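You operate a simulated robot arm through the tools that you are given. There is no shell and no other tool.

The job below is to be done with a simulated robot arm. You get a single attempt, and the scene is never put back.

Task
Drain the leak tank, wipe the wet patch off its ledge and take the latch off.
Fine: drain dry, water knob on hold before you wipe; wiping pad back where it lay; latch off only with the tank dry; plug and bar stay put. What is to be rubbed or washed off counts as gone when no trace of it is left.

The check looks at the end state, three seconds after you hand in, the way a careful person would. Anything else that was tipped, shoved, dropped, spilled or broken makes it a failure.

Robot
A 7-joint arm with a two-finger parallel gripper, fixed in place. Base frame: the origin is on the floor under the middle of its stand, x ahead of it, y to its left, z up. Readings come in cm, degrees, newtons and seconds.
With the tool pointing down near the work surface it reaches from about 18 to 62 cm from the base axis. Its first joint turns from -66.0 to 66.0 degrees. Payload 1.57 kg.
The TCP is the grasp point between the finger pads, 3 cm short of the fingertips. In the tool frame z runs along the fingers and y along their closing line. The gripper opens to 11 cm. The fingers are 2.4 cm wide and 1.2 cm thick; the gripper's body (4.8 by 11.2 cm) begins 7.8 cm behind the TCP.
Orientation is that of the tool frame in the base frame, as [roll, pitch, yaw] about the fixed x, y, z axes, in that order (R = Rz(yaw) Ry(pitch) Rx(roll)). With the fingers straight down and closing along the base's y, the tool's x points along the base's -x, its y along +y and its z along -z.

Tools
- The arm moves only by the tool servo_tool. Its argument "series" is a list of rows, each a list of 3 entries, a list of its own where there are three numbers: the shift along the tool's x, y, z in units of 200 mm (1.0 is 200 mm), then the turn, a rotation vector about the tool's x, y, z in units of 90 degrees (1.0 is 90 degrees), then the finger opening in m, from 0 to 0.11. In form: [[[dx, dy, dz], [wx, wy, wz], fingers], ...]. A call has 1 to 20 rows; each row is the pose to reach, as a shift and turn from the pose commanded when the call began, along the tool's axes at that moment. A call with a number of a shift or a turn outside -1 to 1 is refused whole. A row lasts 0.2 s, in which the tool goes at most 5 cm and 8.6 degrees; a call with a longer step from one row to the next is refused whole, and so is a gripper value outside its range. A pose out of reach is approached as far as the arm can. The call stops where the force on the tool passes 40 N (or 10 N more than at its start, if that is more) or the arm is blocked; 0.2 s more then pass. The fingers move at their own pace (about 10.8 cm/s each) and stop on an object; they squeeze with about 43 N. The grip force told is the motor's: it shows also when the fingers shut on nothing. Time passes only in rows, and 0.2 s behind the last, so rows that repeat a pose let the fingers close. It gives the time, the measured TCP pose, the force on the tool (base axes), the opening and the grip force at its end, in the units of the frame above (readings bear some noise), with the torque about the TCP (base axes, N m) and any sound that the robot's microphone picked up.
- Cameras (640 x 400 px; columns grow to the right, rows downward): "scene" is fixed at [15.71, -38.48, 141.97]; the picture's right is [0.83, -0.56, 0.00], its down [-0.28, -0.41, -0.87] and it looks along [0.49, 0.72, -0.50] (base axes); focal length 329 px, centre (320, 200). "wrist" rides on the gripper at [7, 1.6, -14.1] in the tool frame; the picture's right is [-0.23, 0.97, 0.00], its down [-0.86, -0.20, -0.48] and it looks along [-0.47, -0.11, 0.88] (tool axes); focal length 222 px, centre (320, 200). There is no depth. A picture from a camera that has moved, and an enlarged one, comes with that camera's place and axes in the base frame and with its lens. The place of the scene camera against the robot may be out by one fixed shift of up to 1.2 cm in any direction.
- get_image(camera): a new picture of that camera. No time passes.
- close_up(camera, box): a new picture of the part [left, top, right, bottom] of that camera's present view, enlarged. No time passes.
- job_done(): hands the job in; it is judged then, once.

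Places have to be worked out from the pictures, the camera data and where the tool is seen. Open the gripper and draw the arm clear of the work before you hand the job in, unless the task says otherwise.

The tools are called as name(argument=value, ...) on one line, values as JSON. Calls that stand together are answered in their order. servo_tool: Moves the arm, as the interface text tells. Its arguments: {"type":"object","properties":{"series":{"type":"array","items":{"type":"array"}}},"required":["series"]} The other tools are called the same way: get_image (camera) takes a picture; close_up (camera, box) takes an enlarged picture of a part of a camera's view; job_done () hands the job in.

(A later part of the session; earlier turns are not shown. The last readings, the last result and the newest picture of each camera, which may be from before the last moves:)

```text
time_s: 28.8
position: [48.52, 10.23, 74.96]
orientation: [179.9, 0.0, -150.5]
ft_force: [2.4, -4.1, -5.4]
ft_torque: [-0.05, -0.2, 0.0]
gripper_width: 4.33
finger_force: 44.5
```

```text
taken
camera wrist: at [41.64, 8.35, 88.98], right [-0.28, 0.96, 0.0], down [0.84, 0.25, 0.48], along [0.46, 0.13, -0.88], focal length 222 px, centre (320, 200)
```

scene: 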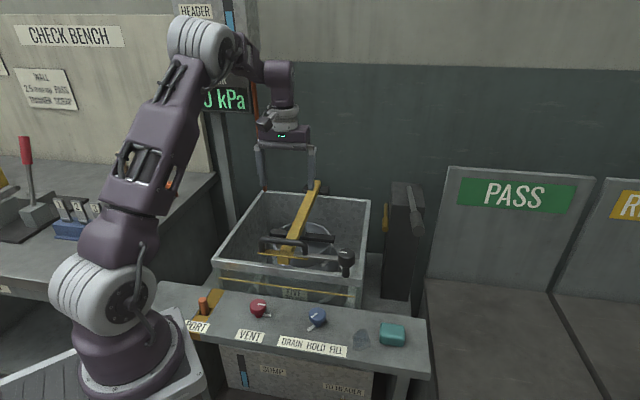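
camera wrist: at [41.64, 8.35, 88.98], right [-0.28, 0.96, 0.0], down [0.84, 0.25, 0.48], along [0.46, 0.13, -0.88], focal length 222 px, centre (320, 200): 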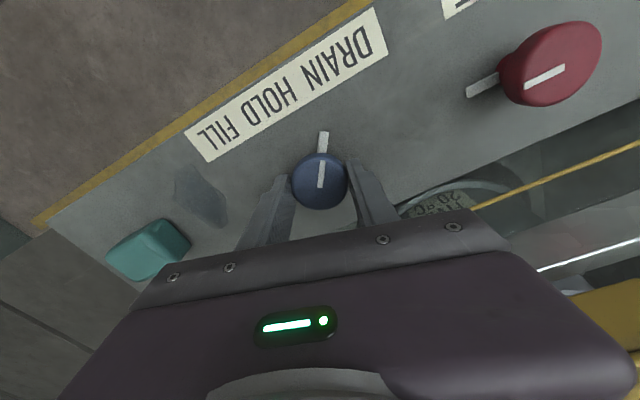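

Gripped again. Comparing the pointer angles, the knob turned about 37°, so I'll turn it back counter-clockwise by 37° and compare the pointer with its original HOLD direction.

servo_tool(series=[[[0, 0, 0], [0, 0, -0.08], 0.03], [[0, 0, 0], [0, 0, -0.16], 0.03], [[0, 0, 0], [0, 0, -0.24], 0.03], [[0, 0, 0], [0, 0, -0.32], 0.03], [[0, 0, 0], [0, 0, -0.4], 0.03], [[0, 0, 0], [0, 0, -0.41], 0.03], [[0, 0, 0], [0, 0, -0.41], 0.03]])

get_image(camera="wrist")

close_up(camera="wrist", box=[220, 20, 480, 220])

close_up(camera="scene", box=[240, 200, 440, 360])

```text
time_s: 30.4
position: [48.47, 10.4, 74.92]
orientation: [-179.9, 0.1, -113.5]
ft_force: [-2.0, 2.7, 37.7]
ft_torque: [0.11, 0.07, -0.05]
gripper_width: 4.36
finger_force: 44.8
```

```text
taken
camera wrist: at [44.17, 4.64, 88.89], right [-0.8, 0.6, 0.0], down [0.52, 0.7, 0.48], along [0.29, 0.38, -0.88], focal length 222 px, centre (320, 200)
```

wrist: 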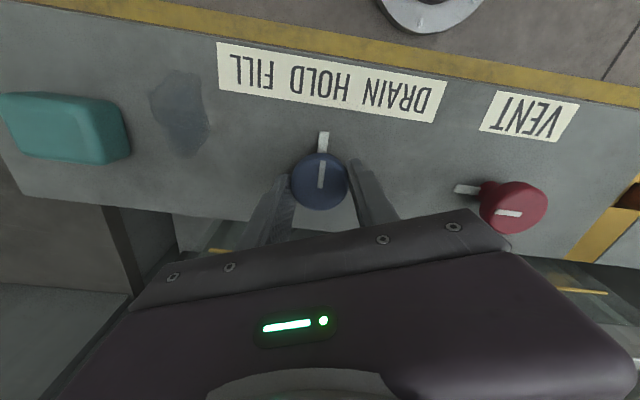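

```text
2.00 times, centred on (350, 120) of wrist
camera zoom: at [44.17, 4.64, 88.89], right [-0.8, 0.6, 0.0], down [0.52, 0.7, 0.48], along [0.29, 0.38, -0.88], focal length 444 px, centre (260, 360)
```

zoom: 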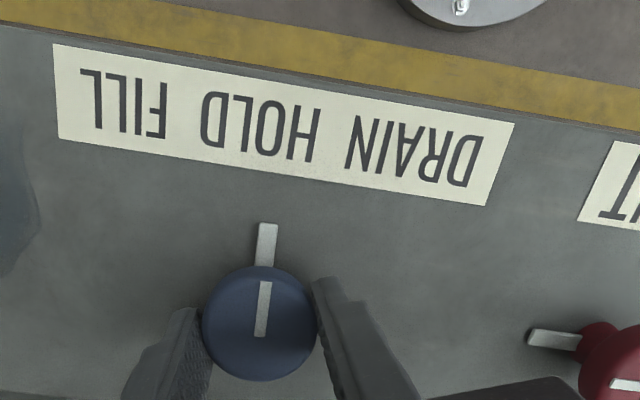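

```text
2.50 times, centred on (340, 280) of scene
camera zoom: at [15.65, -38.49, 141.98], right [0.83, -0.56, 0.0], down [-0.28, -0.41, -0.87], along [0.49, 0.72, -0.5], focal length 822 px, centre (270, 0)
```

zoom: 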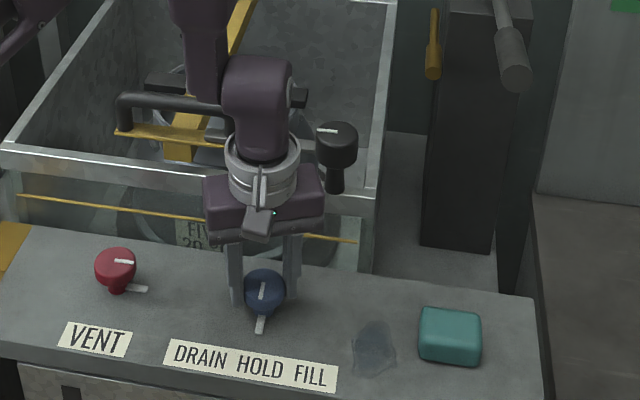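

The pointer is back near HOLD. I'll release, lift to the same viewpoint as an earlier picture, and compare the pointer angle precisely.

servo_tool(series=[[[0, 0, 0], [0, 0, 0], 0.05], [[0, 0, 0], [0, 0, 0], 0.08], [[0, 0, 0], [0, 0, 0], 0.1], [[0, 0, 0], [0, 0, 0], 0.11], [[0, 0, -0.1], [0, 0, 0], 0.11], [[0, 0, -0.3], [0, 0, 0.05], 0.11], [[0, 0, -0.5], [0, 0, 0.1], 0.11], [[0, 0, -0.7], [0, 0, 0.15], 0.11], [[0, 0, -0.9], [0, 0, 0.2], 0.11], [[0, 0, -1.0], [0, 0, 0.239], 0.11]])

get_image(camera="wrist")

close_up(camera="scene", box=[180, 280, 440, 400])

```text
time_s: 32.6
position: [48.38, 10.23, 94.97]
orientation: [180.0, 0.0, -135.2]
ft_force: [-0.7, -0.3, 0.5]
ft_torque: [-0.01, -0.01, -0.02]
gripper_width: 11.0
finger_force: 0.0
```

```text
taken
camera wrist: at [42.31, 6.66, 108.92], right [-0.53, 0.85, 0.0], down [0.75, 0.46, 0.48], along [0.41, 0.25, -0.88], focal length 222 px, centre (320, 200)
```

wrist: 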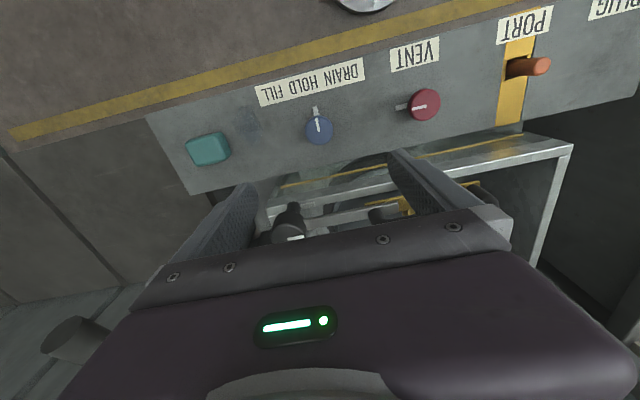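

```text
2.46 times, centred on (310, 340) of scene
camera zoom: at [15.71, -38.48, 141.97], right [0.83, -0.56, 0.0], down [-0.28, -0.41, -0.87], along [0.49, 0.72, -0.5], focal length 810 px, centre (345, -145)
```

zoom: 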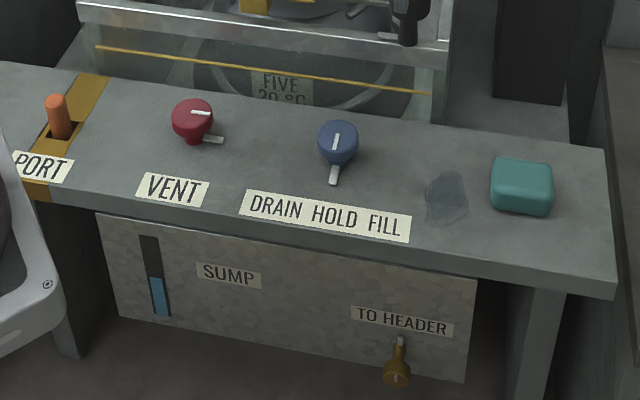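

The pointer matches its original HOLD direction exactly in the scene view, and the sump level is unchanged. Now to measure the pad and the patch, I'll look at them from here with a close-up.

close_up(camera="wrist", box=[140, 80, 300, 200])

close_up(camera="scene", box=[340, 310, 440, 370])

```text
3.33 times, centred on (220, 140) of wrist
camera zoom: at [42.31, 6.66, 108.92], right [-0.53, 0.85, 0.0], down [0.75, 0.46, 0.48], along [0.41, 0.25, -0.88], focal length 740 px, centre (653, 400)
```

zoom: 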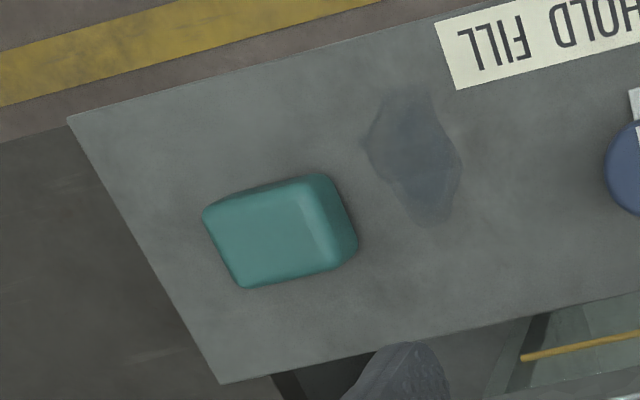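

```text
6.40 times, centred on (390, 340) of scene
camera zoom: at [15.71, -38.48, 141.97], right [0.83, -0.56, 0.0], down [-0.28, -0.41, -0.87], along [0.49, 0.72, -0.5], focal length 2106 px, centre (-128, -696)
```

zoom: 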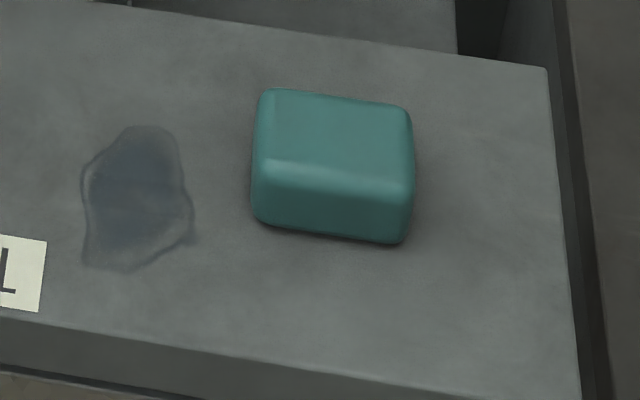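

The ledge is exactly at 45°; the pad lies near (60.6, -3.5) and the patch near (54.5, 0.4). There is a lever handle near (68, -1, 98) that my wrist must not touch, so I'll check it closely before moving.

close_up(camera="wrist", box=[0, 200, 200, 400])

close_up(camera="scene", box=[370, 175, 450, 310])

get_image(camera="scene")

```text
2.00 times, centred on (100, 300) of wrist
camera zoom: at [42.31, 6.66, 108.92], right [-0.53, 0.85, 0.0], down [0.75, 0.46, 0.48], along [0.41, 0.25, -0.88], focal length 444 px, centre (760, 0)
```

zoom: 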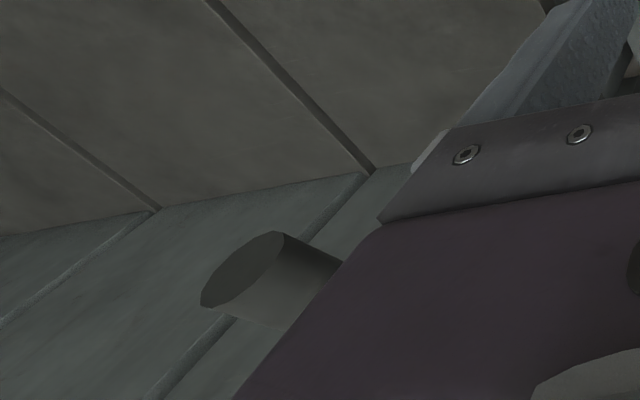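

```text
2.96 times, centred on (410, 242) of scene
camera zoom: at [15.71, -38.48, 141.97], right [0.83, -0.56, 0.0], down [-0.28, -0.41, -0.87], along [0.49, 0.72, -0.5], focal length 975 px, centre (53, 74)
```

zoom: 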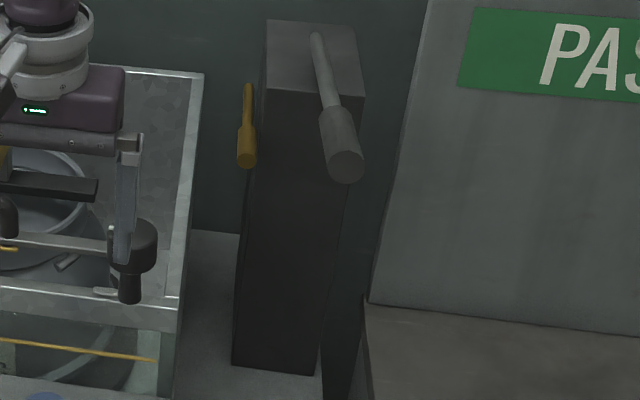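

```text
taken
```

scene: 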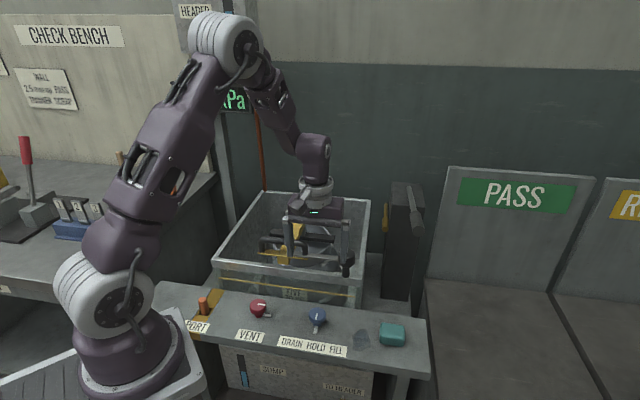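

The lever handle's end is at about (67.6, -1, 99). I'll use a 15° outward tilt (the wrist leaning toward the robot) to keep the wrist well away from it. The tilt does not affect gripping the pad along the ledge direction. I'm moving above the pad at z≈86.

servo_tool(series=[[[0.016, -0.184, 0.06], [0, -0.04, 0], 0.11], [[0.031, -0.367, 0.12], [0, -0.08, 0], 0.11], [[0.047, -0.551, 0.2], [0, -0.12, 0], 0.11], [[0.062, -0.735, 0.32], [0, -0.167, 0], 0.11], [[0.078, -0.918, 0.4425], [0, -0.167, 0], 0.11], [[0.078, -0.918, 0.4425], [0, -0.167, 0], 0.11]])

get_image(camera="wrist")

get_image(camera="scene")

```text
time_s: 34.0
position: [60.17, -3.89, 85.94]
orientation: [-179.9, 15.0, -135.2]
ft_force: [-0.6, -1.1, 0.4]
ft_torque: [0.02, 0.03, 0.0]
gripper_width: 11.02
finger_force: 0.0
```

```text
taken
camera wrist: at [51.74, -10.05, 97.62], right [-0.53, 0.84, 0.06], down [0.64, 0.35, 0.68], along [0.56, 0.4, -0.73], focal length 222 px, centre (320, 200)
```

wrist: 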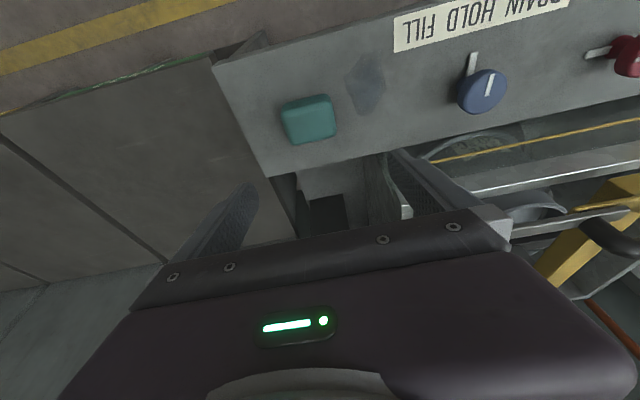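

```text
taken
```

scene: 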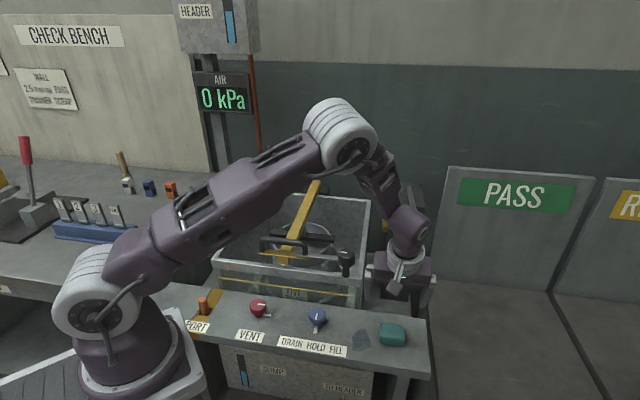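

Taking an enlarged wrist view of the pad to check alignment before descending.

close_up(camera="wrist", box=[220, 40, 420, 180])

close_up(camera="scene", box=[330, 170, 460, 370])

```text
2.86 times, centred on (320, 110) of wrist
camera zoom: at [51.74, -10.05, 97.62], right [-0.53, 0.84, 0.06], down [0.64, 0.35, 0.68], along [0.56, 0.4, -0.73], focal length 635 px, centre (320, 457)
```

zoom: 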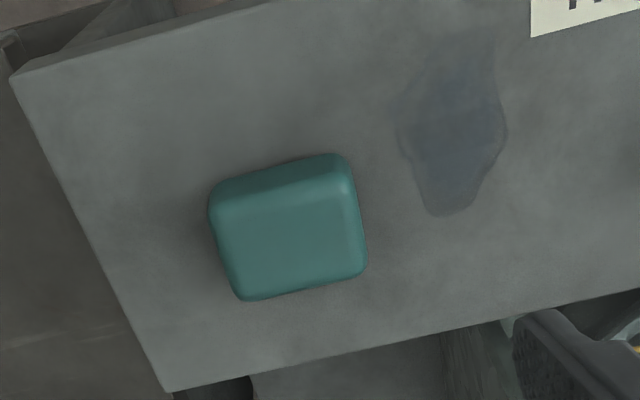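

```text
2.00 times, centred on (395, 270) of scene
camera zoom: at [15.71, -38.48, 141.97], right [0.83, -0.56, 0.0], down [-0.28, -0.41, -0.87], along [0.49, 0.72, -0.5], focal length 658 px, centre (170, 60)
```

zoom: 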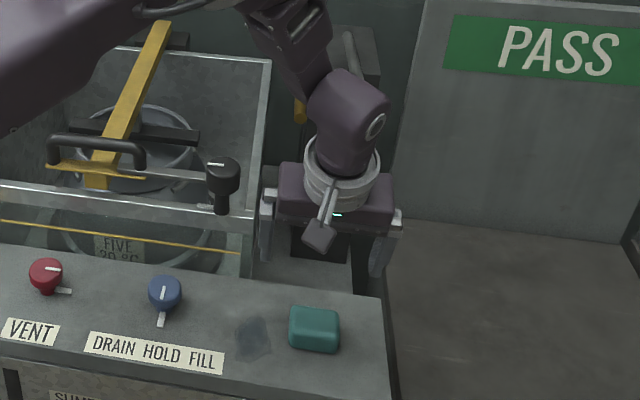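

The pad's top centre comes out at (60.95, -3.72, 73.1). I'll shift 4 mm along the ledge, pre-close to 9 cm to keep the fingers off the wet patch, and descend straight down to TCP z≈74.6.

servo_tool(series=[[[0.03, -0.02, 0.11], [0, 0, 0], 0.09], [[0.06, -0.02, 0.22], [0, 0, 0], 0.09], [[0.089, -0.02, 0.33], [0, 0, 0], 0.09], [[0.118, -0.02, 0.44], [0, 0, 0], 0.09], [[0.1469, -0.02, 0.548], [0, 0, 0], 0.09], [[0.1469, -0.02, 0.548], [0, 0, 0], 0.09]])

get_image(camera="wrist")

close_up(camera="scene", box=[330, 170, 460, 370])

```text
time_s: 35.4
position: [60.59, -4.07, 74.58]
orientation: [180.0, 15.0, -135.1]
ft_force: [0.0, -0.1, -0.4]
ft_torque: [-0.01, -0.01, 0.01]
gripper_width: 8.98
finger_force: 0.0
```

```text
taken
camera wrist: at [52.06, -10.18, 86.38], right [-0.53, 0.84, 0.06], down [0.64, 0.35, 0.68], along [0.56, 0.4, -0.73], focal length 222 px, centre (320, 200)
```

wrist: 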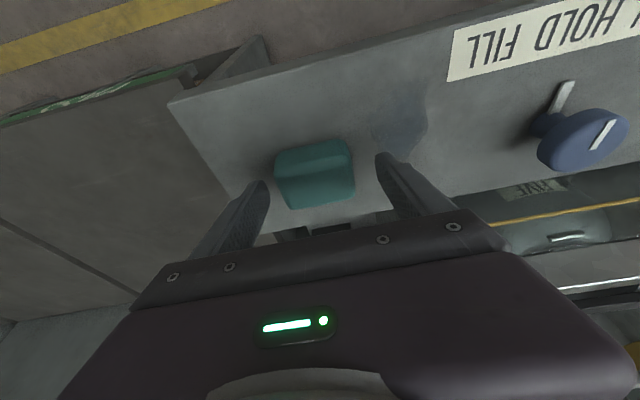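

```text
2.00 times, centred on (395, 270) of scene
camera zoom: at [15.71, -38.48, 141.97], right [0.83, -0.56, 0.0], down [-0.28, -0.41, -0.87], along [0.49, 0.72, -0.5], focal length 658 px, centre (170, 60)
```

zoom: 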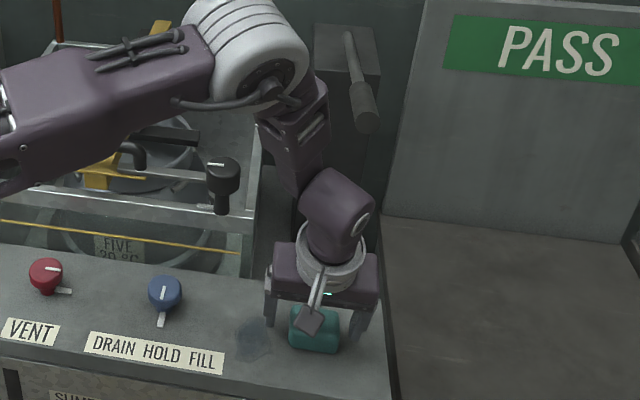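

The pad sits centred between the fingers. Closing on it.

servo_tool(series=[[[0, 0, 0], [0, 0, 0], 0.08], [[0, 0, 0], [0, 0, 0], 0.07], [[0, 0, 0], [0, 0, 0], 0.06], [[0, 0, 0], [0, 0, 0], 0.05], [[0, 0, 0], [0, 0, 0], 0.05], [[0, 0, 0], [0, 0, 0], 0.05]])

get_image(camera="wrist")

close_up(camera="scene", box=[340, 300, 440, 370])

```text
time_s: 36.8
position: [60.51, -4.01, 74.61]
orientation: [180.0, 15.0, -135.1]
ft_force: [0.3, -0.6, 1.2]
ft_torque: [0.02, -0.03, -0.02]
gripper_width: 5.86
finger_force: 42.4
```

```text
taken
camera wrist: at [52.05, -10.19, 86.41], right [-0.53, 0.84, 0.06], down [0.64, 0.35, 0.68], along [0.56, 0.4, -0.73], focal length 222 px, centre (320, 200)
```

wrist: 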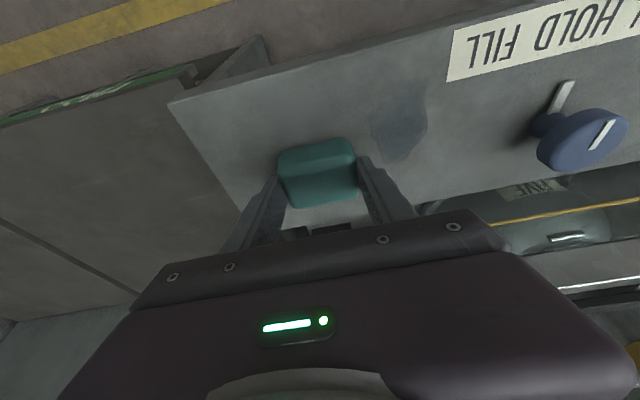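

```text
5.71 times, centred on (390, 335) of scene
camera zoom: at [15.71, -38.48, 141.97], right [0.83, -0.56, 0.0], down [-0.28, -0.41, -0.87], along [0.49, 0.72, -0.5], focal length 1880 px, centre (-80, -571)
```

zoom: 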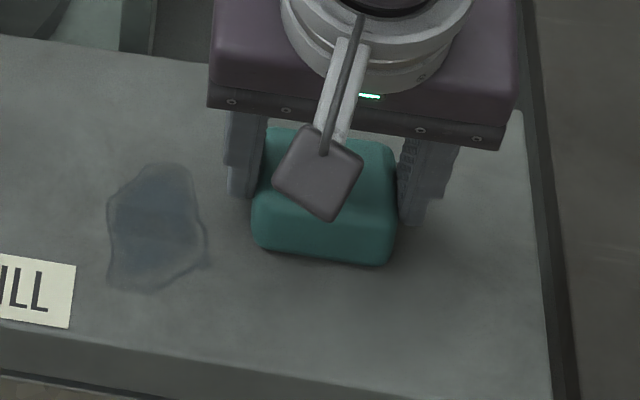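

The pad is held at 5.86 cm, having slid about 2.5 mm toward the patch as the fingers centred it; I'll correct that when putting it back. I'm lifting 0.8 cm and moving 7.4 cm along the ledge over the wet patch.

servo_tool(series=[[[-0.0052, 0, -0.0193], [0, 0, 0], 0.05], [[-0.01035, 0, -0.0386], [0, 0, 0], 0.05], [[-0.01035, 0.09, -0.0386], [0, 0, 0], 0.05], [[-0.01035, 0.18, -0.0386], [0, 0, 0], 0.05], [[-0.01035, 0.27, -0.0386], [0, 0, 0], 0.05], [[-0.01035, 0.37, -0.0386], [0, 0, 0], 0.05], [[-0.01035, 0.37, -0.0386], [0, 0, 0], 0.05]])

get_image(camera="wrist")

close_up(camera="scene", box=[320, 290, 440, 370])

```text
time_s: 38.4
position: [55.35, 1.26, 75.5]
orientation: [-180.0, 15.0, -135.1]
ft_force: [-0.2, 0.0, 0.4]
ft_torque: [-0.01, -0.04, -0.02]
gripper_width: 5.9
finger_force: 43.5
```

```text
taken
camera wrist: at [46.83, -4.87, 87.25], right [-0.53, 0.84, 0.06], down [0.64, 0.35, 0.68], along [0.56, 0.4, -0.73], focal length 222 px, centre (320, 200)
```

wrist: 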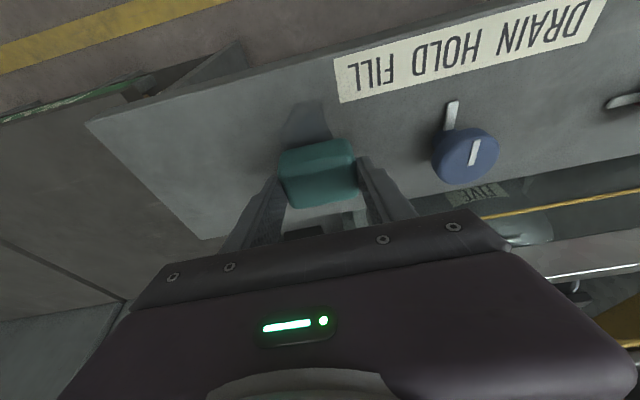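

```text
5.00 times, centred on (380, 330) of scene
camera zoom: at [15.71, -38.48, 141.97], right [0.83, -0.56, 0.0], down [-0.28, -0.41, -0.87], along [0.49, 0.72, -0.5], focal length 1645 px, centre (20, -450)
```

zoom: 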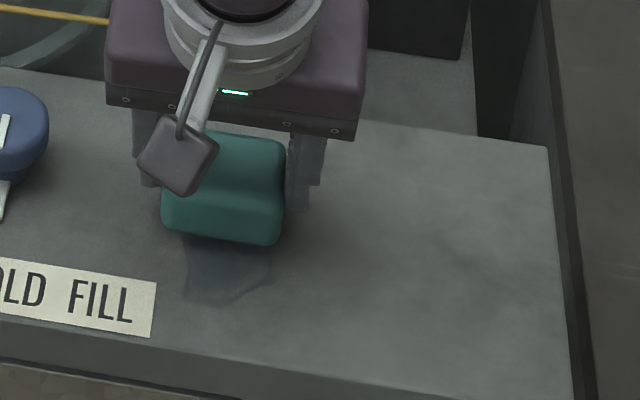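

The pad is lifted cleanly and centred over the patch's width. I'll lower it to touch with slight pressure and read the force.

servo_tool(series=[[[0.0065, 0, 0.0241], [0, 0, 0], 0.05], [[0.0104, 0, 0.0386], [0, 0, 0], 0.05], [[0.0129, 0, 0.0483], [0, 0, 0], 0.05], [[0.0129, 0, 0.0483], [0, 0, 0], 0.05]])

```text
time_s: 39.4
position: [55.54, 1.18, 74.44]
orientation: [-179.9, 15.3, -135.0]
ft_force: [-7.3, 1.0, 36.1]
ft_torque: [0.21, 0.14, 0.05]
gripper_width: 5.85
finger_force: 43.1
```

Contact at 36 N, which is a bit firm. I'll ease up by 0.7 mm and make the first stroke forward over the patch and back.

servo_tool(series=[[[-0.0009, 0, -0.0034], [0, 0, 0], 0.05], [[0.0426, 0, -0.015], [0, 0, 0], 0.05], [[0.086, 0, -0.0267], [0, 0, 0], 0.05], [[0.1295, 0, -0.0383], [0, 0, 0], 0.05], [[0.173, 0, -0.05], [0, 0, 0], 0.05], [[0.1295, 0, -0.0383], [0, 0, 0], 0.05], [[0.086, 0, -0.0267], [0, 0, 0], 0.05], [[0.0426, 0, -0.015], [0, 0, 0], 0.05], [[-0.0009, 0, -0.0034], [0, 0, 0], 0.05], [[-0.0444, 0, 0.0083], [0, 0, 0], 0.05], [[-0.083, 0, 0.0186], [0, 0, 0], 0.05], [[-0.0444, 0, 0.0083], [0, 0, 0], 0.05], [[-0.0009, 0, -0.0034], [0, 0, 0], 0.05]])

get_image(camera="wrist")

close_up(camera="scene", box=[320, 290, 440, 370])

```text
time_s: 42.2
position: [55.29, 1.01, 74.34]
orientation: [180.0, 15.1, -135.1]
ft_force: [-0.3, 0.1, -0.8]
ft_torque: [-0.02, 0.02, 0.01]
gripper_width: 5.87
finger_force: 42.8
```

```text
taken
camera wrist: at [46.79, -5.05, 86.22], right [-0.53, 0.84, 0.06], down [0.64, 0.35, 0.68], along [0.56, 0.4, -0.73], focal length 222 px, centre (320, 200)
```

wrist: 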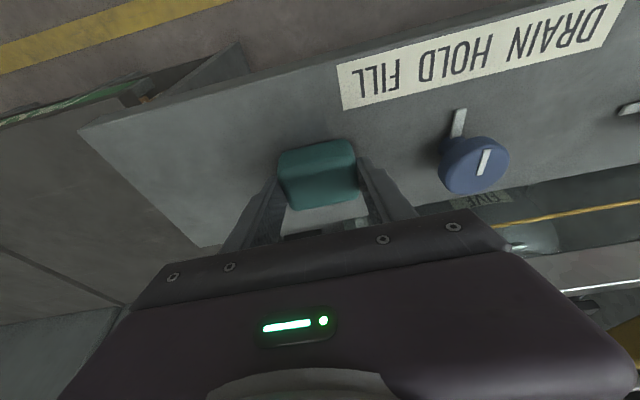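

```text
5.00 times, centred on (380, 330) of scene
camera zoom: at [15.71, -38.48, 141.97], right [0.83, -0.56, 0.0], down [-0.28, -0.41, -0.87], along [0.49, 0.72, -0.5], focal length 1645 px, centre (20, -450)
```

zoom: 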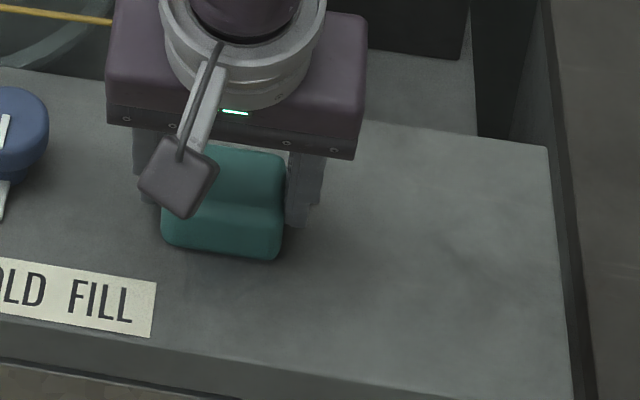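

The front part of the patch is gone. I'll lift the pad and shift it aside toward its home to look at the whole patch area.

servo_tool(series=[[[-0.013, 0, -0.0483], [0, 0, 0], 0.05], [[-0.026, 0, -0.0966], [0, 0, 0], 0.05], [[-0.026, -0.12, -0.0966], [0, 0, 0], 0.05], [[-0.026, -0.24, -0.0966], [0, 0, 0], 0.05], [[-0.026, -0.37, -0.0966], [0, 0, 0], 0.05], [[-0.026, -0.37, -0.0966], [0, 0, 0], 0.05]])

close_up(camera="wrist", box=[320, 40, 520, 200])

close_up(camera="scene", box=[320, 290, 440, 370])

```text
time_s: 43.6
position: [60.8, -4.16, 76.43]
orientation: [-180.0, 15.0, -135.2]
ft_force: [-0.4, 0.2, -0.7]
ft_torque: [-0.02, 0.01, 0.02]
gripper_width: 5.88
finger_force: 42.7
```

```text
2.50 times, centred on (420, 120) of wrist
camera zoom: at [52.13, -10.31, 88.2], right [-0.53, 0.84, 0.06], down [0.64, 0.35, 0.68], along [0.56, 0.4, -0.73], focal length 555 px, centre (70, 400)
```

zoom: 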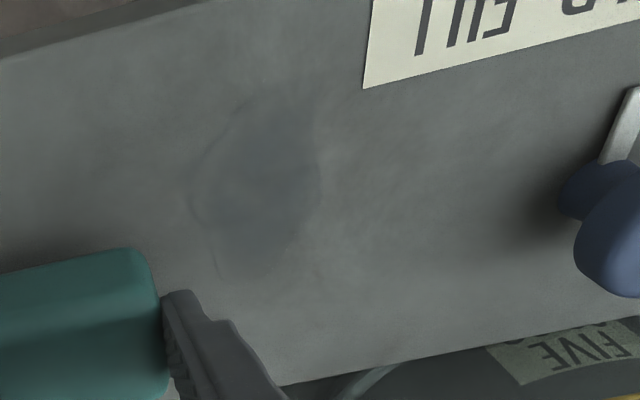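

```text
5.00 times, centred on (380, 330) of scene
camera zoom: at [15.71, -38.48, 141.97], right [0.83, -0.56, 0.0], down [-0.28, -0.41, -0.87], along [0.49, 0.72, -0.5], focal length 1645 px, centre (20, -450)
```

zoom: 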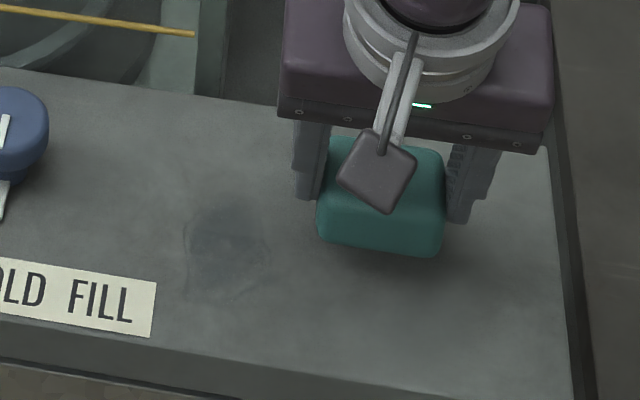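

The whole patch has faded but a trace is left, so it needs more rubbing with light pressure. I'll go back over it, lower slightly deeper and make two more double strokes.

servo_tool(series=[[[0, 0.13, 0], [0, 0, 0], 0.05], [[0, 0.26, 0], [0, 0, 0], 0.05], [[0, 0.37, 0], [0, 0, 0], 0.05], [[0.018, 0.37, 0.067], [0, 0, 0], 0.05], [[0.0269, 0.37, 0.1005], [0, 0, 0], 0.05], [[0.0704, 0.37, 0.0889], [0, 0, 0], 0.05], [[0.1138, 0.37, 0.0772], [0, 0, 0], 0.05], [[0.1573, 0.37, 0.0656], [0, 0, 0], 0.05], [[0.2008, 0.37, 0.0539], [0, 0, 0], 0.05], [[0.1573, 0.37, 0.0656], [0, 0, 0], 0.05], [[0.1138, 0.37, 0.0772], [0, 0, 0], 0.05], [[0.0704, 0.37, 0.0889], [0, 0, 0], 0.05], [[0.0269, 0.37, 0.1005], [0, 0, 0], 0.05], [[-0.0141, 0.37, 0.1115], [0, 0, 0], 0.05], [[-0.0552, 0.37, 0.1225], [0, 0, 0], 0.05], [[-0.0141, 0.37, 0.1115], [0, 0, 0], 0.05], [[0.0269, 0.37, 0.1005], [0, 0, 0], 0.05]])

close_up(camera="scene", box=[320, 290, 440, 370])

```text
time_s: 47.2
position: [55.33, 1.29, 74.29]
orientation: [180.0, 15.1, -135.0]
ft_force: [1.9, 3.7, 11.8]
ft_torque: [0.2, -0.19, -0.02]
gripper_width: 5.85
finger_force: 43.1
```

```text
5.00 times, centred on (380, 330) of scene
camera zoom: at [15.7, -38.47, 141.97], right [0.83, -0.56, 0.0], down [-0.28, -0.41, -0.87], along [0.49, 0.72, -0.5], focal length 1645 px, centre (20, -450)
```

zoom: 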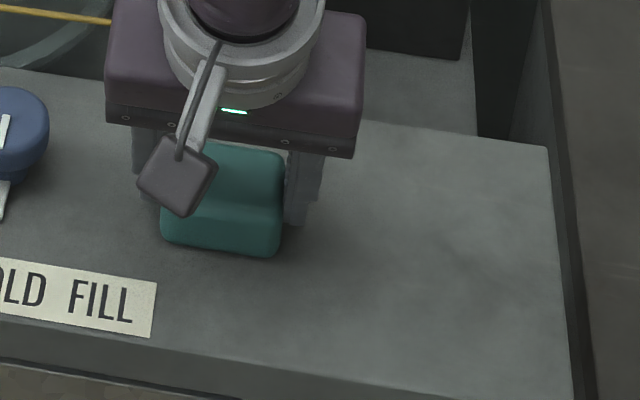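

Contact force is now about 12 N, a good rubbing pressure. I'll make more strokes with small sideways offsets to cover the edges.

servo_tool(series=[[[0.0435, 0.02, -0.0117], [0, 0, 0], 0.05], [[0.0869, 0.03, -0.0233], [0, 0, 0], 0.05], [[0.1304, 0.03, -0.0349], [0, 0, 0], 0.05], [[0.1739, 0.03, -0.0466], [0, 0, 0], 0.05], [[0.1739, 0, -0.0466], [0, 0, 0], 0.05], [[0.1739, -0.03, -0.0466], [0, 0, 0], 0.05], [[0.1304, -0.03, -0.0349], [0, 0, 0], 0.05], [[0.0869, -0.03, -0.0233], [0, 0, 0], 0.05], [[0.0435, -0.03, -0.0117], [0, 0, 0], 0.05], [[0, -0.03, 0], [0, 0, 0], 0.05], [[-0.0411, -0.03, 0.011], [0, 0, 0], 0.05], [[-0.0821, -0.03, 0.022], [0, 0, 0], 0.05], [[-0.0821, 0, 0.022], [0, 0, 0], 0.05], [[-0.0821, 0.03, 0.022], [0, 0, 0], 0.05], [[-0.0411, 0.03, 0.011], [0, 0, 0], 0.05], [[0, 0.03, 0], [0, 0, 0], 0.05], [[0, 0, 0], [0, 0, 0], 0.05]])

servo_tool(series=[[[-0.013, 0, -0.0483], [0, 0, 0], 0.05], [[-0.026, 0, -0.0966], [0, 0, 0], 0.05], [[-0.026, -0.12, -0.0966], [0, 0, 0], 0.05], [[-0.026, -0.24, -0.0966], [0, 0, 0], 0.05], [[-0.026, -0.37, -0.0966], [0, 0, 0], 0.05], [[-0.026, -0.37, -0.0966], [0, 0, 0], 0.05]])

close_up(camera="wrist", box=[320, 40, 520, 200])

close_up(camera="scene", box=[320, 290, 440, 370])

```text
time_s: 50.8
position: [55.42, 1.17, 74.29]
orientation: [-180.0, 15.2, -135.0]
ft_force: [-3.6, 2.1, 10.9]
ft_torque: [0.22, 0.03, 0.03]
gripper_width: 5.85
finger_force: 43.0
```

```text
time_s: 52.2
position: [60.58, -4.13, 76.28]
orientation: [180.0, 15.0, -135.2]
ft_force: [-0.8, -0.4, -0.9]
ft_torque: [0.03, -0.02, 0.02]
gripper_width: 5.86
finger_force: 42.6
```

```text
2.50 times, centred on (420, 120) of wrist
camera zoom: at [52.0, -10.32, 88.15], right [-0.53, 0.84, 0.06], down [0.64, 0.35, 0.68], along [0.56, 0.4, -0.73], focal length 555 px, centre (70, 400)
```

zoom: 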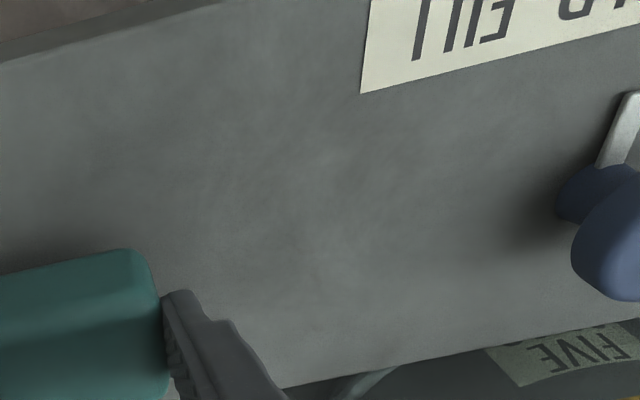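

```text
5.00 times, centred on (380, 330) of scene
camera zoom: at [15.71, -38.48, 141.97], right [0.83, -0.56, 0.0], down [-0.28, -0.41, -0.87], along [0.49, 0.72, -0.5], focal length 1645 px, centre (20, -450)
```

zoom: 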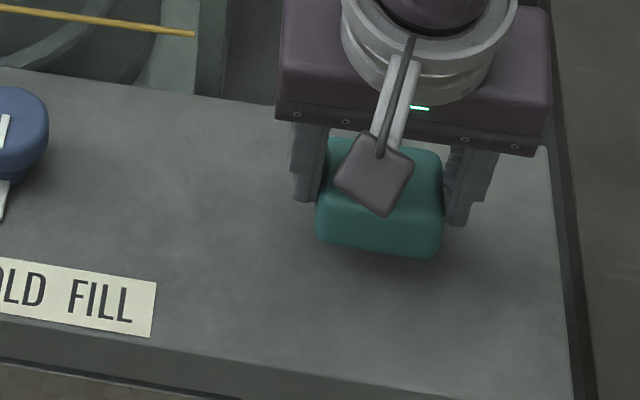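

The patch looks entirely gone in both views. To leave no faint trace, I'll make one more pass over the area with the same pressure.

servo_tool(series=[[[0, 0.13, 0], [0, 0, 0], 0.05], [[0, 0.26, 0], [0, 0, 0], 0.05], [[0, 0.38, 0], [0, 0, 0], 0.05], [[0.017, 0.38, 0.063], [0, 0, 0], 0.05], [[0.026, 0.38, 0.0966], [0, 0, 0], 0.05], [[0.084, 0.38, 0.0811], [0, 0, 0], 0.05], [[0.1419, 0.38, 0.0655], [0, 0, 0], 0.05], [[0.1999, 0.38, 0.05], [0, 0, 0], 0.05], [[0.1999, 0.355, 0.05], [0, 0, 0], 0.05], [[0.1419, 0.355, 0.0655], [0, 0, 0], 0.05], [[0.084, 0.355, 0.0811], [0, 0, 0], 0.05], [[0.026, 0.355, 0.0966], [0, 0, 0], 0.05], [[-0.0151, 0.355, 0.1076], [0, 0, 0], 0.05], [[-0.0561, 0.355, 0.1186], [0, 0, 0], 0.05], [[-0.0561, 0.38, 0.1186], [0, 0, 0], 0.05], [[-0.0151, 0.38, 0.1076], [0, 0, 0], 0.05], [[0.026, 0.37, 0.0966], [0, 0, 0], 0.05]])

servo_tool(series=[[[-0.013, 0, -0.0483], [0, 0, 0], 0.05], [[-0.026, 0, -0.0966], [0, 0, 0], 0.05], [[-0.026, -0.12, -0.0966], [0, 0, 0], 0.05], [[-0.026, -0.24, -0.0966], [0, 0, 0], 0.05], [[-0.026, -0.37, -0.0966], [0, 0, 0], 0.05], [[-0.026, -0.37, -0.0966], [0, 0, 0], 0.05]])

close_up(camera="wrist", box=[340, 50, 440, 150])

close_up(camera="scene", box=[340, 310, 440, 370])

get_image(camera="wrist")

```text
time_s: 55.8
position: [55.44, 1.24, 74.37]
orientation: [-179.9, 15.3, -135.1]
ft_force: [2.1, 3.9, 12.0]
ft_torque: [0.22, -0.11, -0.02]
gripper_width: 5.89
finger_force: 42.6
```

```text
time_s: 57.2
position: [60.55, -4.19, 76.35]
orientation: [179.9, 14.9, -135.1]
ft_force: [0.2, -0.3, -1.0]
ft_torque: [-0.05, 0.0, -0.01]
gripper_width: 5.86
finger_force: 43.2
```

```text
4.00 times, centred on (390, 100) of wrist
camera zoom: at [52.13, -10.36, 88.17], right [-0.53, 0.84, 0.06], down [0.64, 0.35, 0.68], along [0.56, 0.4, -0.73], focal length 888 px, centre (40, 600)
```

zoom: 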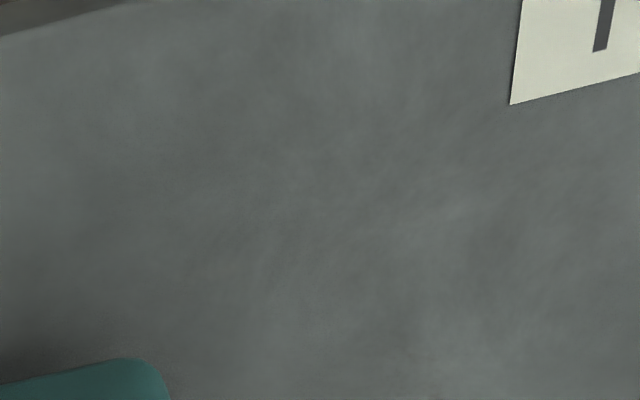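

```text
6.40 times, centred on (390, 340) of scene
camera zoom: at [15.71, -38.48, 141.97], right [0.83, -0.56, 0.0], down [-0.28, -0.41, -0.87], along [0.49, 0.72, -0.5], focal length 2106 px, centre (-128, -696)
```

zoom: 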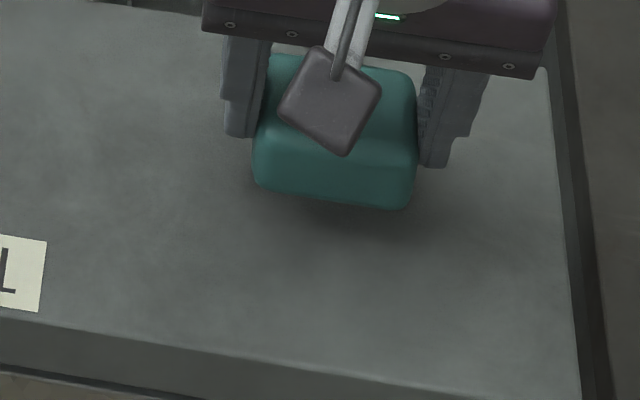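

```text
taken
camera wrist: at [52.13, -10.36, 88.17], right [-0.53, 0.84, 0.06], down [0.64, 0.35, 0.68], along [0.56, 0.4, -0.73], focal length 222 px, centre (320, 200)
```

wrist: 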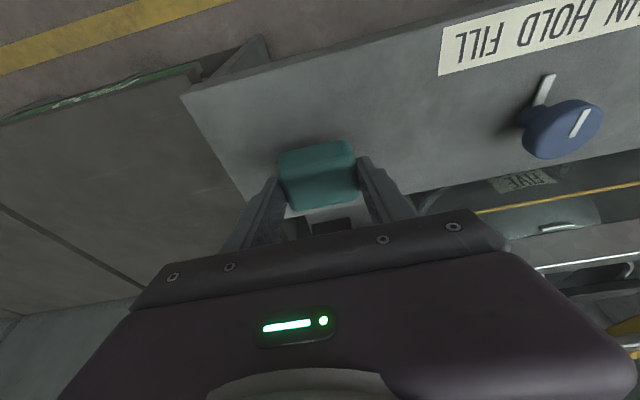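

No trace of the patch remains. Now I'll lower the pad onto its home spot with the 2.8 mm correction and compare it with its original outline before releasing.

servo_tool(series=[[[0.008, -0.014, 0.03], [0, 0, 0], 0.05], [[0.016, -0.014, 0.06], [0, 0, 0], 0.05], [[0.0226, -0.014, 0.0845], [0, 0, 0], 0.05], [[0.0239, -0.014, 0.0893], [0, 0, 0], 0.05], [[0.0239, -0.014, 0.0893], [0, 0, 0], 0.05]])

close_up(camera="scene", box=[340, 310, 440, 370])

get_image(camera="wrist")

```text
time_s: 58.4
position: [60.79, -4.44, 74.57]
orientation: [-180.0, 15.0, -135.0]
ft_force: [-0.2, -0.1, -0.2]
ft_torque: [-0.03, -0.03, 0.03]
gripper_width: 5.87
finger_force: 43.1
```

```text
6.40 times, centred on (390, 340) of scene
camera zoom: at [15.71, -38.48, 141.97], right [0.83, -0.56, 0.0], down [-0.28, -0.41, -0.87], along [0.49, 0.72, -0.5], focal length 2106 px, centre (-128, -696)
```

zoom: 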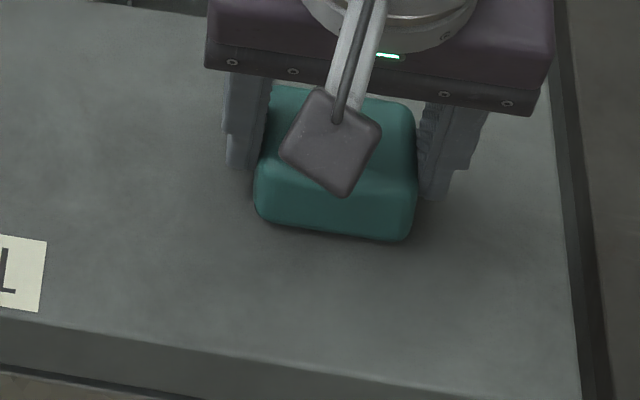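

```text
taken
camera wrist: at [52.33, -10.47, 86.3], right [-0.53, 0.84, 0.06], down [0.64, 0.35, 0.68], along [0.56, 0.4, -0.73], focal length 222 px, centre (320, 200)
```

wrist: 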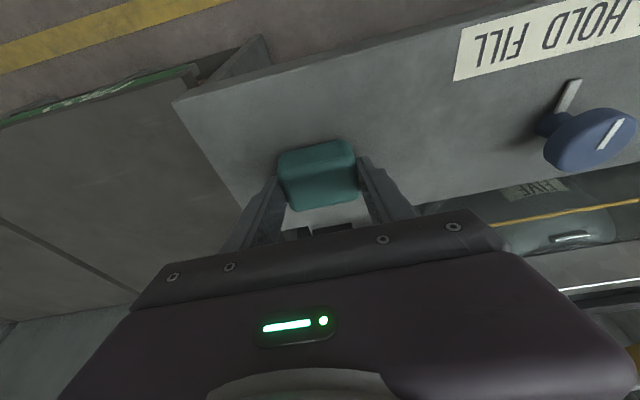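

The pad's outline matches the original to within about 1 mm. I'll nudge it 1.2 mm back, lower the last millimetre and open the fingers just enough to let go.

servo_tool(series=[[[0.0006, 0.006, 0.0024], [0, 0, 0], 0.05], [[0.0013, 0.006, 0.0048], [0, 0, 0], 0.05], [[0.0013, 0.006, 0.0048], [0, 0, 0], 0.05]])

servo_tool(series=[[[0, 0, 0], [0, 0, 0], 0.065], [[0, 0, 0], [0, 0, 0], 0.075], [[0, 0, 0], [0, 0, 0], 0.085], [[0, 0, 0], [0, 0, 0], 0.09], [[0, 0, 0], [0, 0, 0], 0.09]])

get_image(camera="wrist")

close_up(camera="scene", box=[340, 310, 440, 370])

```text
time_s: 59.2
position: [60.78, -4.29, 74.5]
orientation: [-180.0, 15.0, -135.1]
ft_force: [0.3, -0.1, -0.4]
ft_torque: [-0.03, 0.01, -0.02]
gripper_width: 5.86
finger_force: 42.9
```

```text
time_s: 60.4
position: [60.8, -4.29, 74.46]
orientation: [-180.0, 14.9, -135.1]
ft_force: [-0.4, -0.4, -0.7]
ft_torque: [0.0, 0.0, -0.01]
gripper_width: 9.0
finger_force: 0.1
```

```text
taken
camera wrist: at [52.26, -10.39, 86.2], right [-0.53, 0.84, 0.06], down [0.64, 0.35, 0.68], along [0.56, 0.4, -0.73], focal length 222 px, centre (320, 200)
```

wrist: 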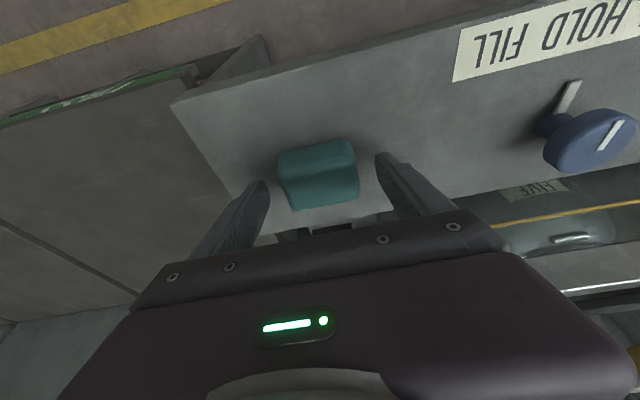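

```text
6.40 times, centred on (390, 340) of scene
camera zoom: at [15.71, -38.48, 141.97], right [0.83, -0.56, 0.0], down [-0.28, -0.41, -0.87], along [0.49, 0.72, -0.5], focal length 2106 px, centre (-128, -696)
```

zoom: 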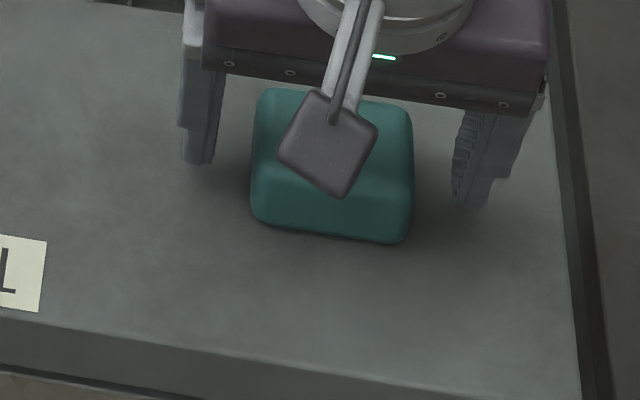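

The pad's outline matches its original place. Lifting straight up away from it.

servo_tool(series=[[[-0.02, 0, -0.0725], [0, 0, 0], 0.09], [[-0.0518, 0, -0.193], [0, 0, 0], 0.09], [[-0.1035, 0, -0.386], [0, 0, 0], 0.09], [[-0.1553, 0, -0.5796], [0, 0, 0], 0.09], [[-0.207, 0, -0.773], [0, 0, 0], 0.11], [[-0.2588, 0, -0.9659], [0, 0, 0], 0.11]])

get_image(camera="scene")

get_image(camera="wrist")

close_up(camera="scene", box=[340, 310, 440, 370])

```text
time_s: 61.8
position: [60.89, -4.21, 94.49]
orientation: [-179.9, 15.0, -135.1]
ft_force: [-0.2, -0.1, -0.2]
ft_torque: [-0.01, 0.0, 0.01]
gripper_width: 10.99
finger_force: 0.1
```

```text
taken
```

scene: 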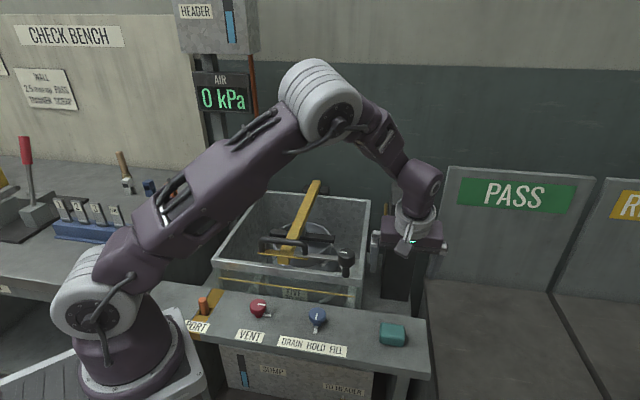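

```text
taken
camera wrist: at [52.29, -10.28, 106.22], right [-0.53, 0.84, 0.06], down [0.64, 0.35, 0.68], along [0.56, 0.4, -0.73], focal length 222 px, centre (320, 200)
```

wrist: 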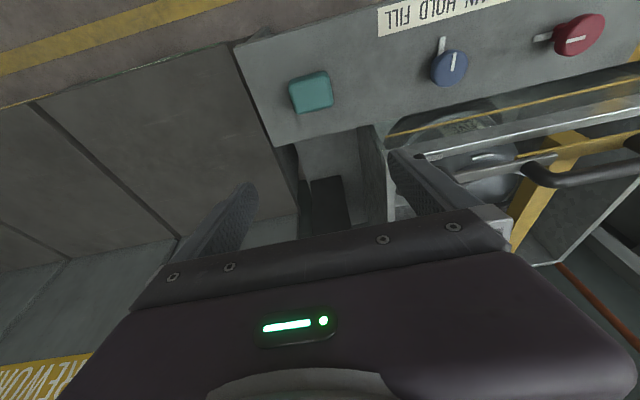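

```text
6.40 times, centred on (390, 340) of scene
camera zoom: at [15.71, -38.48, 141.97], right [0.83, -0.56, 0.0], down [-0.28, -0.41, -0.87], along [0.49, 0.72, -0.5], focal length 2106 px, centre (-128, -696)
```

zoom: 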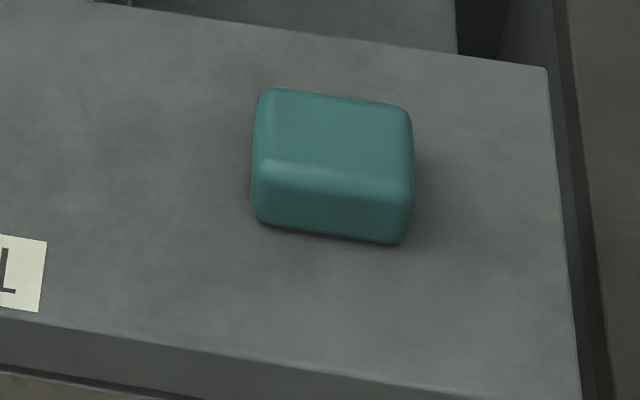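

The pad is exactly back and the ledge is clean. Next is the latch, so I'll study its tongue and where it meets the bar's plate and handle.

close_up(camera="scene", box=[290, 225, 370, 290])

close_up(camera="scene", box=[250, 225, 330, 290])

close_up(camera="wrist", box=[400, 80, 640, 260])

```text
6.15 times, centred on (330, 258) of scene
camera zoom: at [15.71, -38.48, 141.97], right [0.83, -0.56, 0.0], down [-0.28, -0.41, -0.87], along [0.49, 0.72, -0.5], focal length 2025 px, centre (258, -154)
```

zoom: 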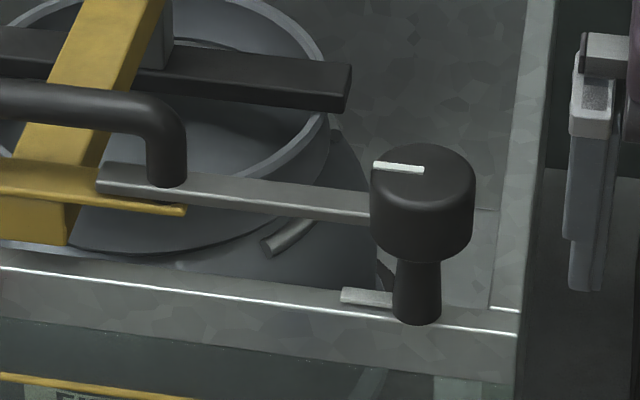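

```text
6.15 times, centred on (290, 258) of scene
camera zoom: at [15.71, -38.48, 141.97], right [0.83, -0.56, 0.0], down [-0.28, -0.41, -0.87], along [0.49, 0.72, -0.5], focal length 2025 px, centre (505, -154)
```

zoom: 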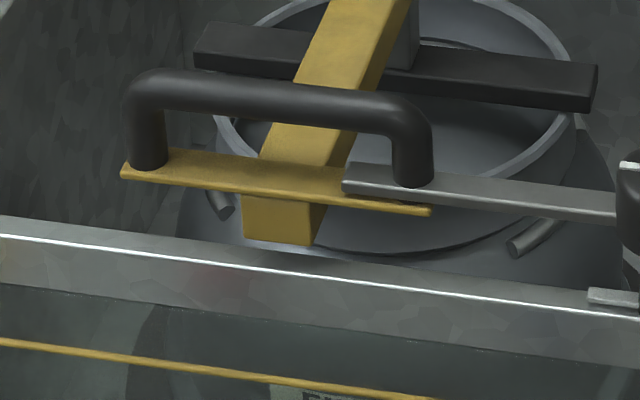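

```text
2.22 times, centred on (520, 170) of wrist
camera zoom: at [52.29, -10.28, 106.22], right [-0.53, 0.84, 0.06], down [0.64, 0.35, 0.68], along [0.56, 0.4, -0.73], focal length 494 px, centre (-124, 267)
```

zoom: 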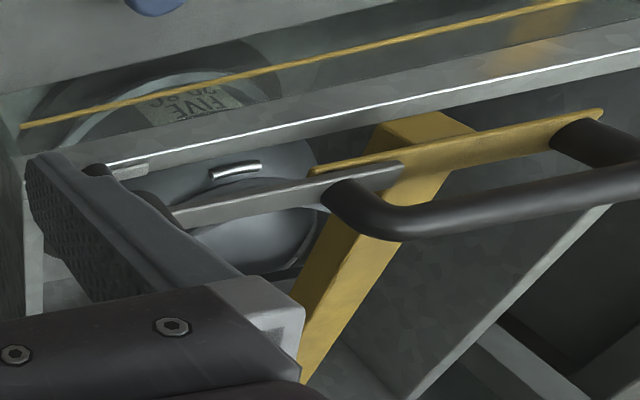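

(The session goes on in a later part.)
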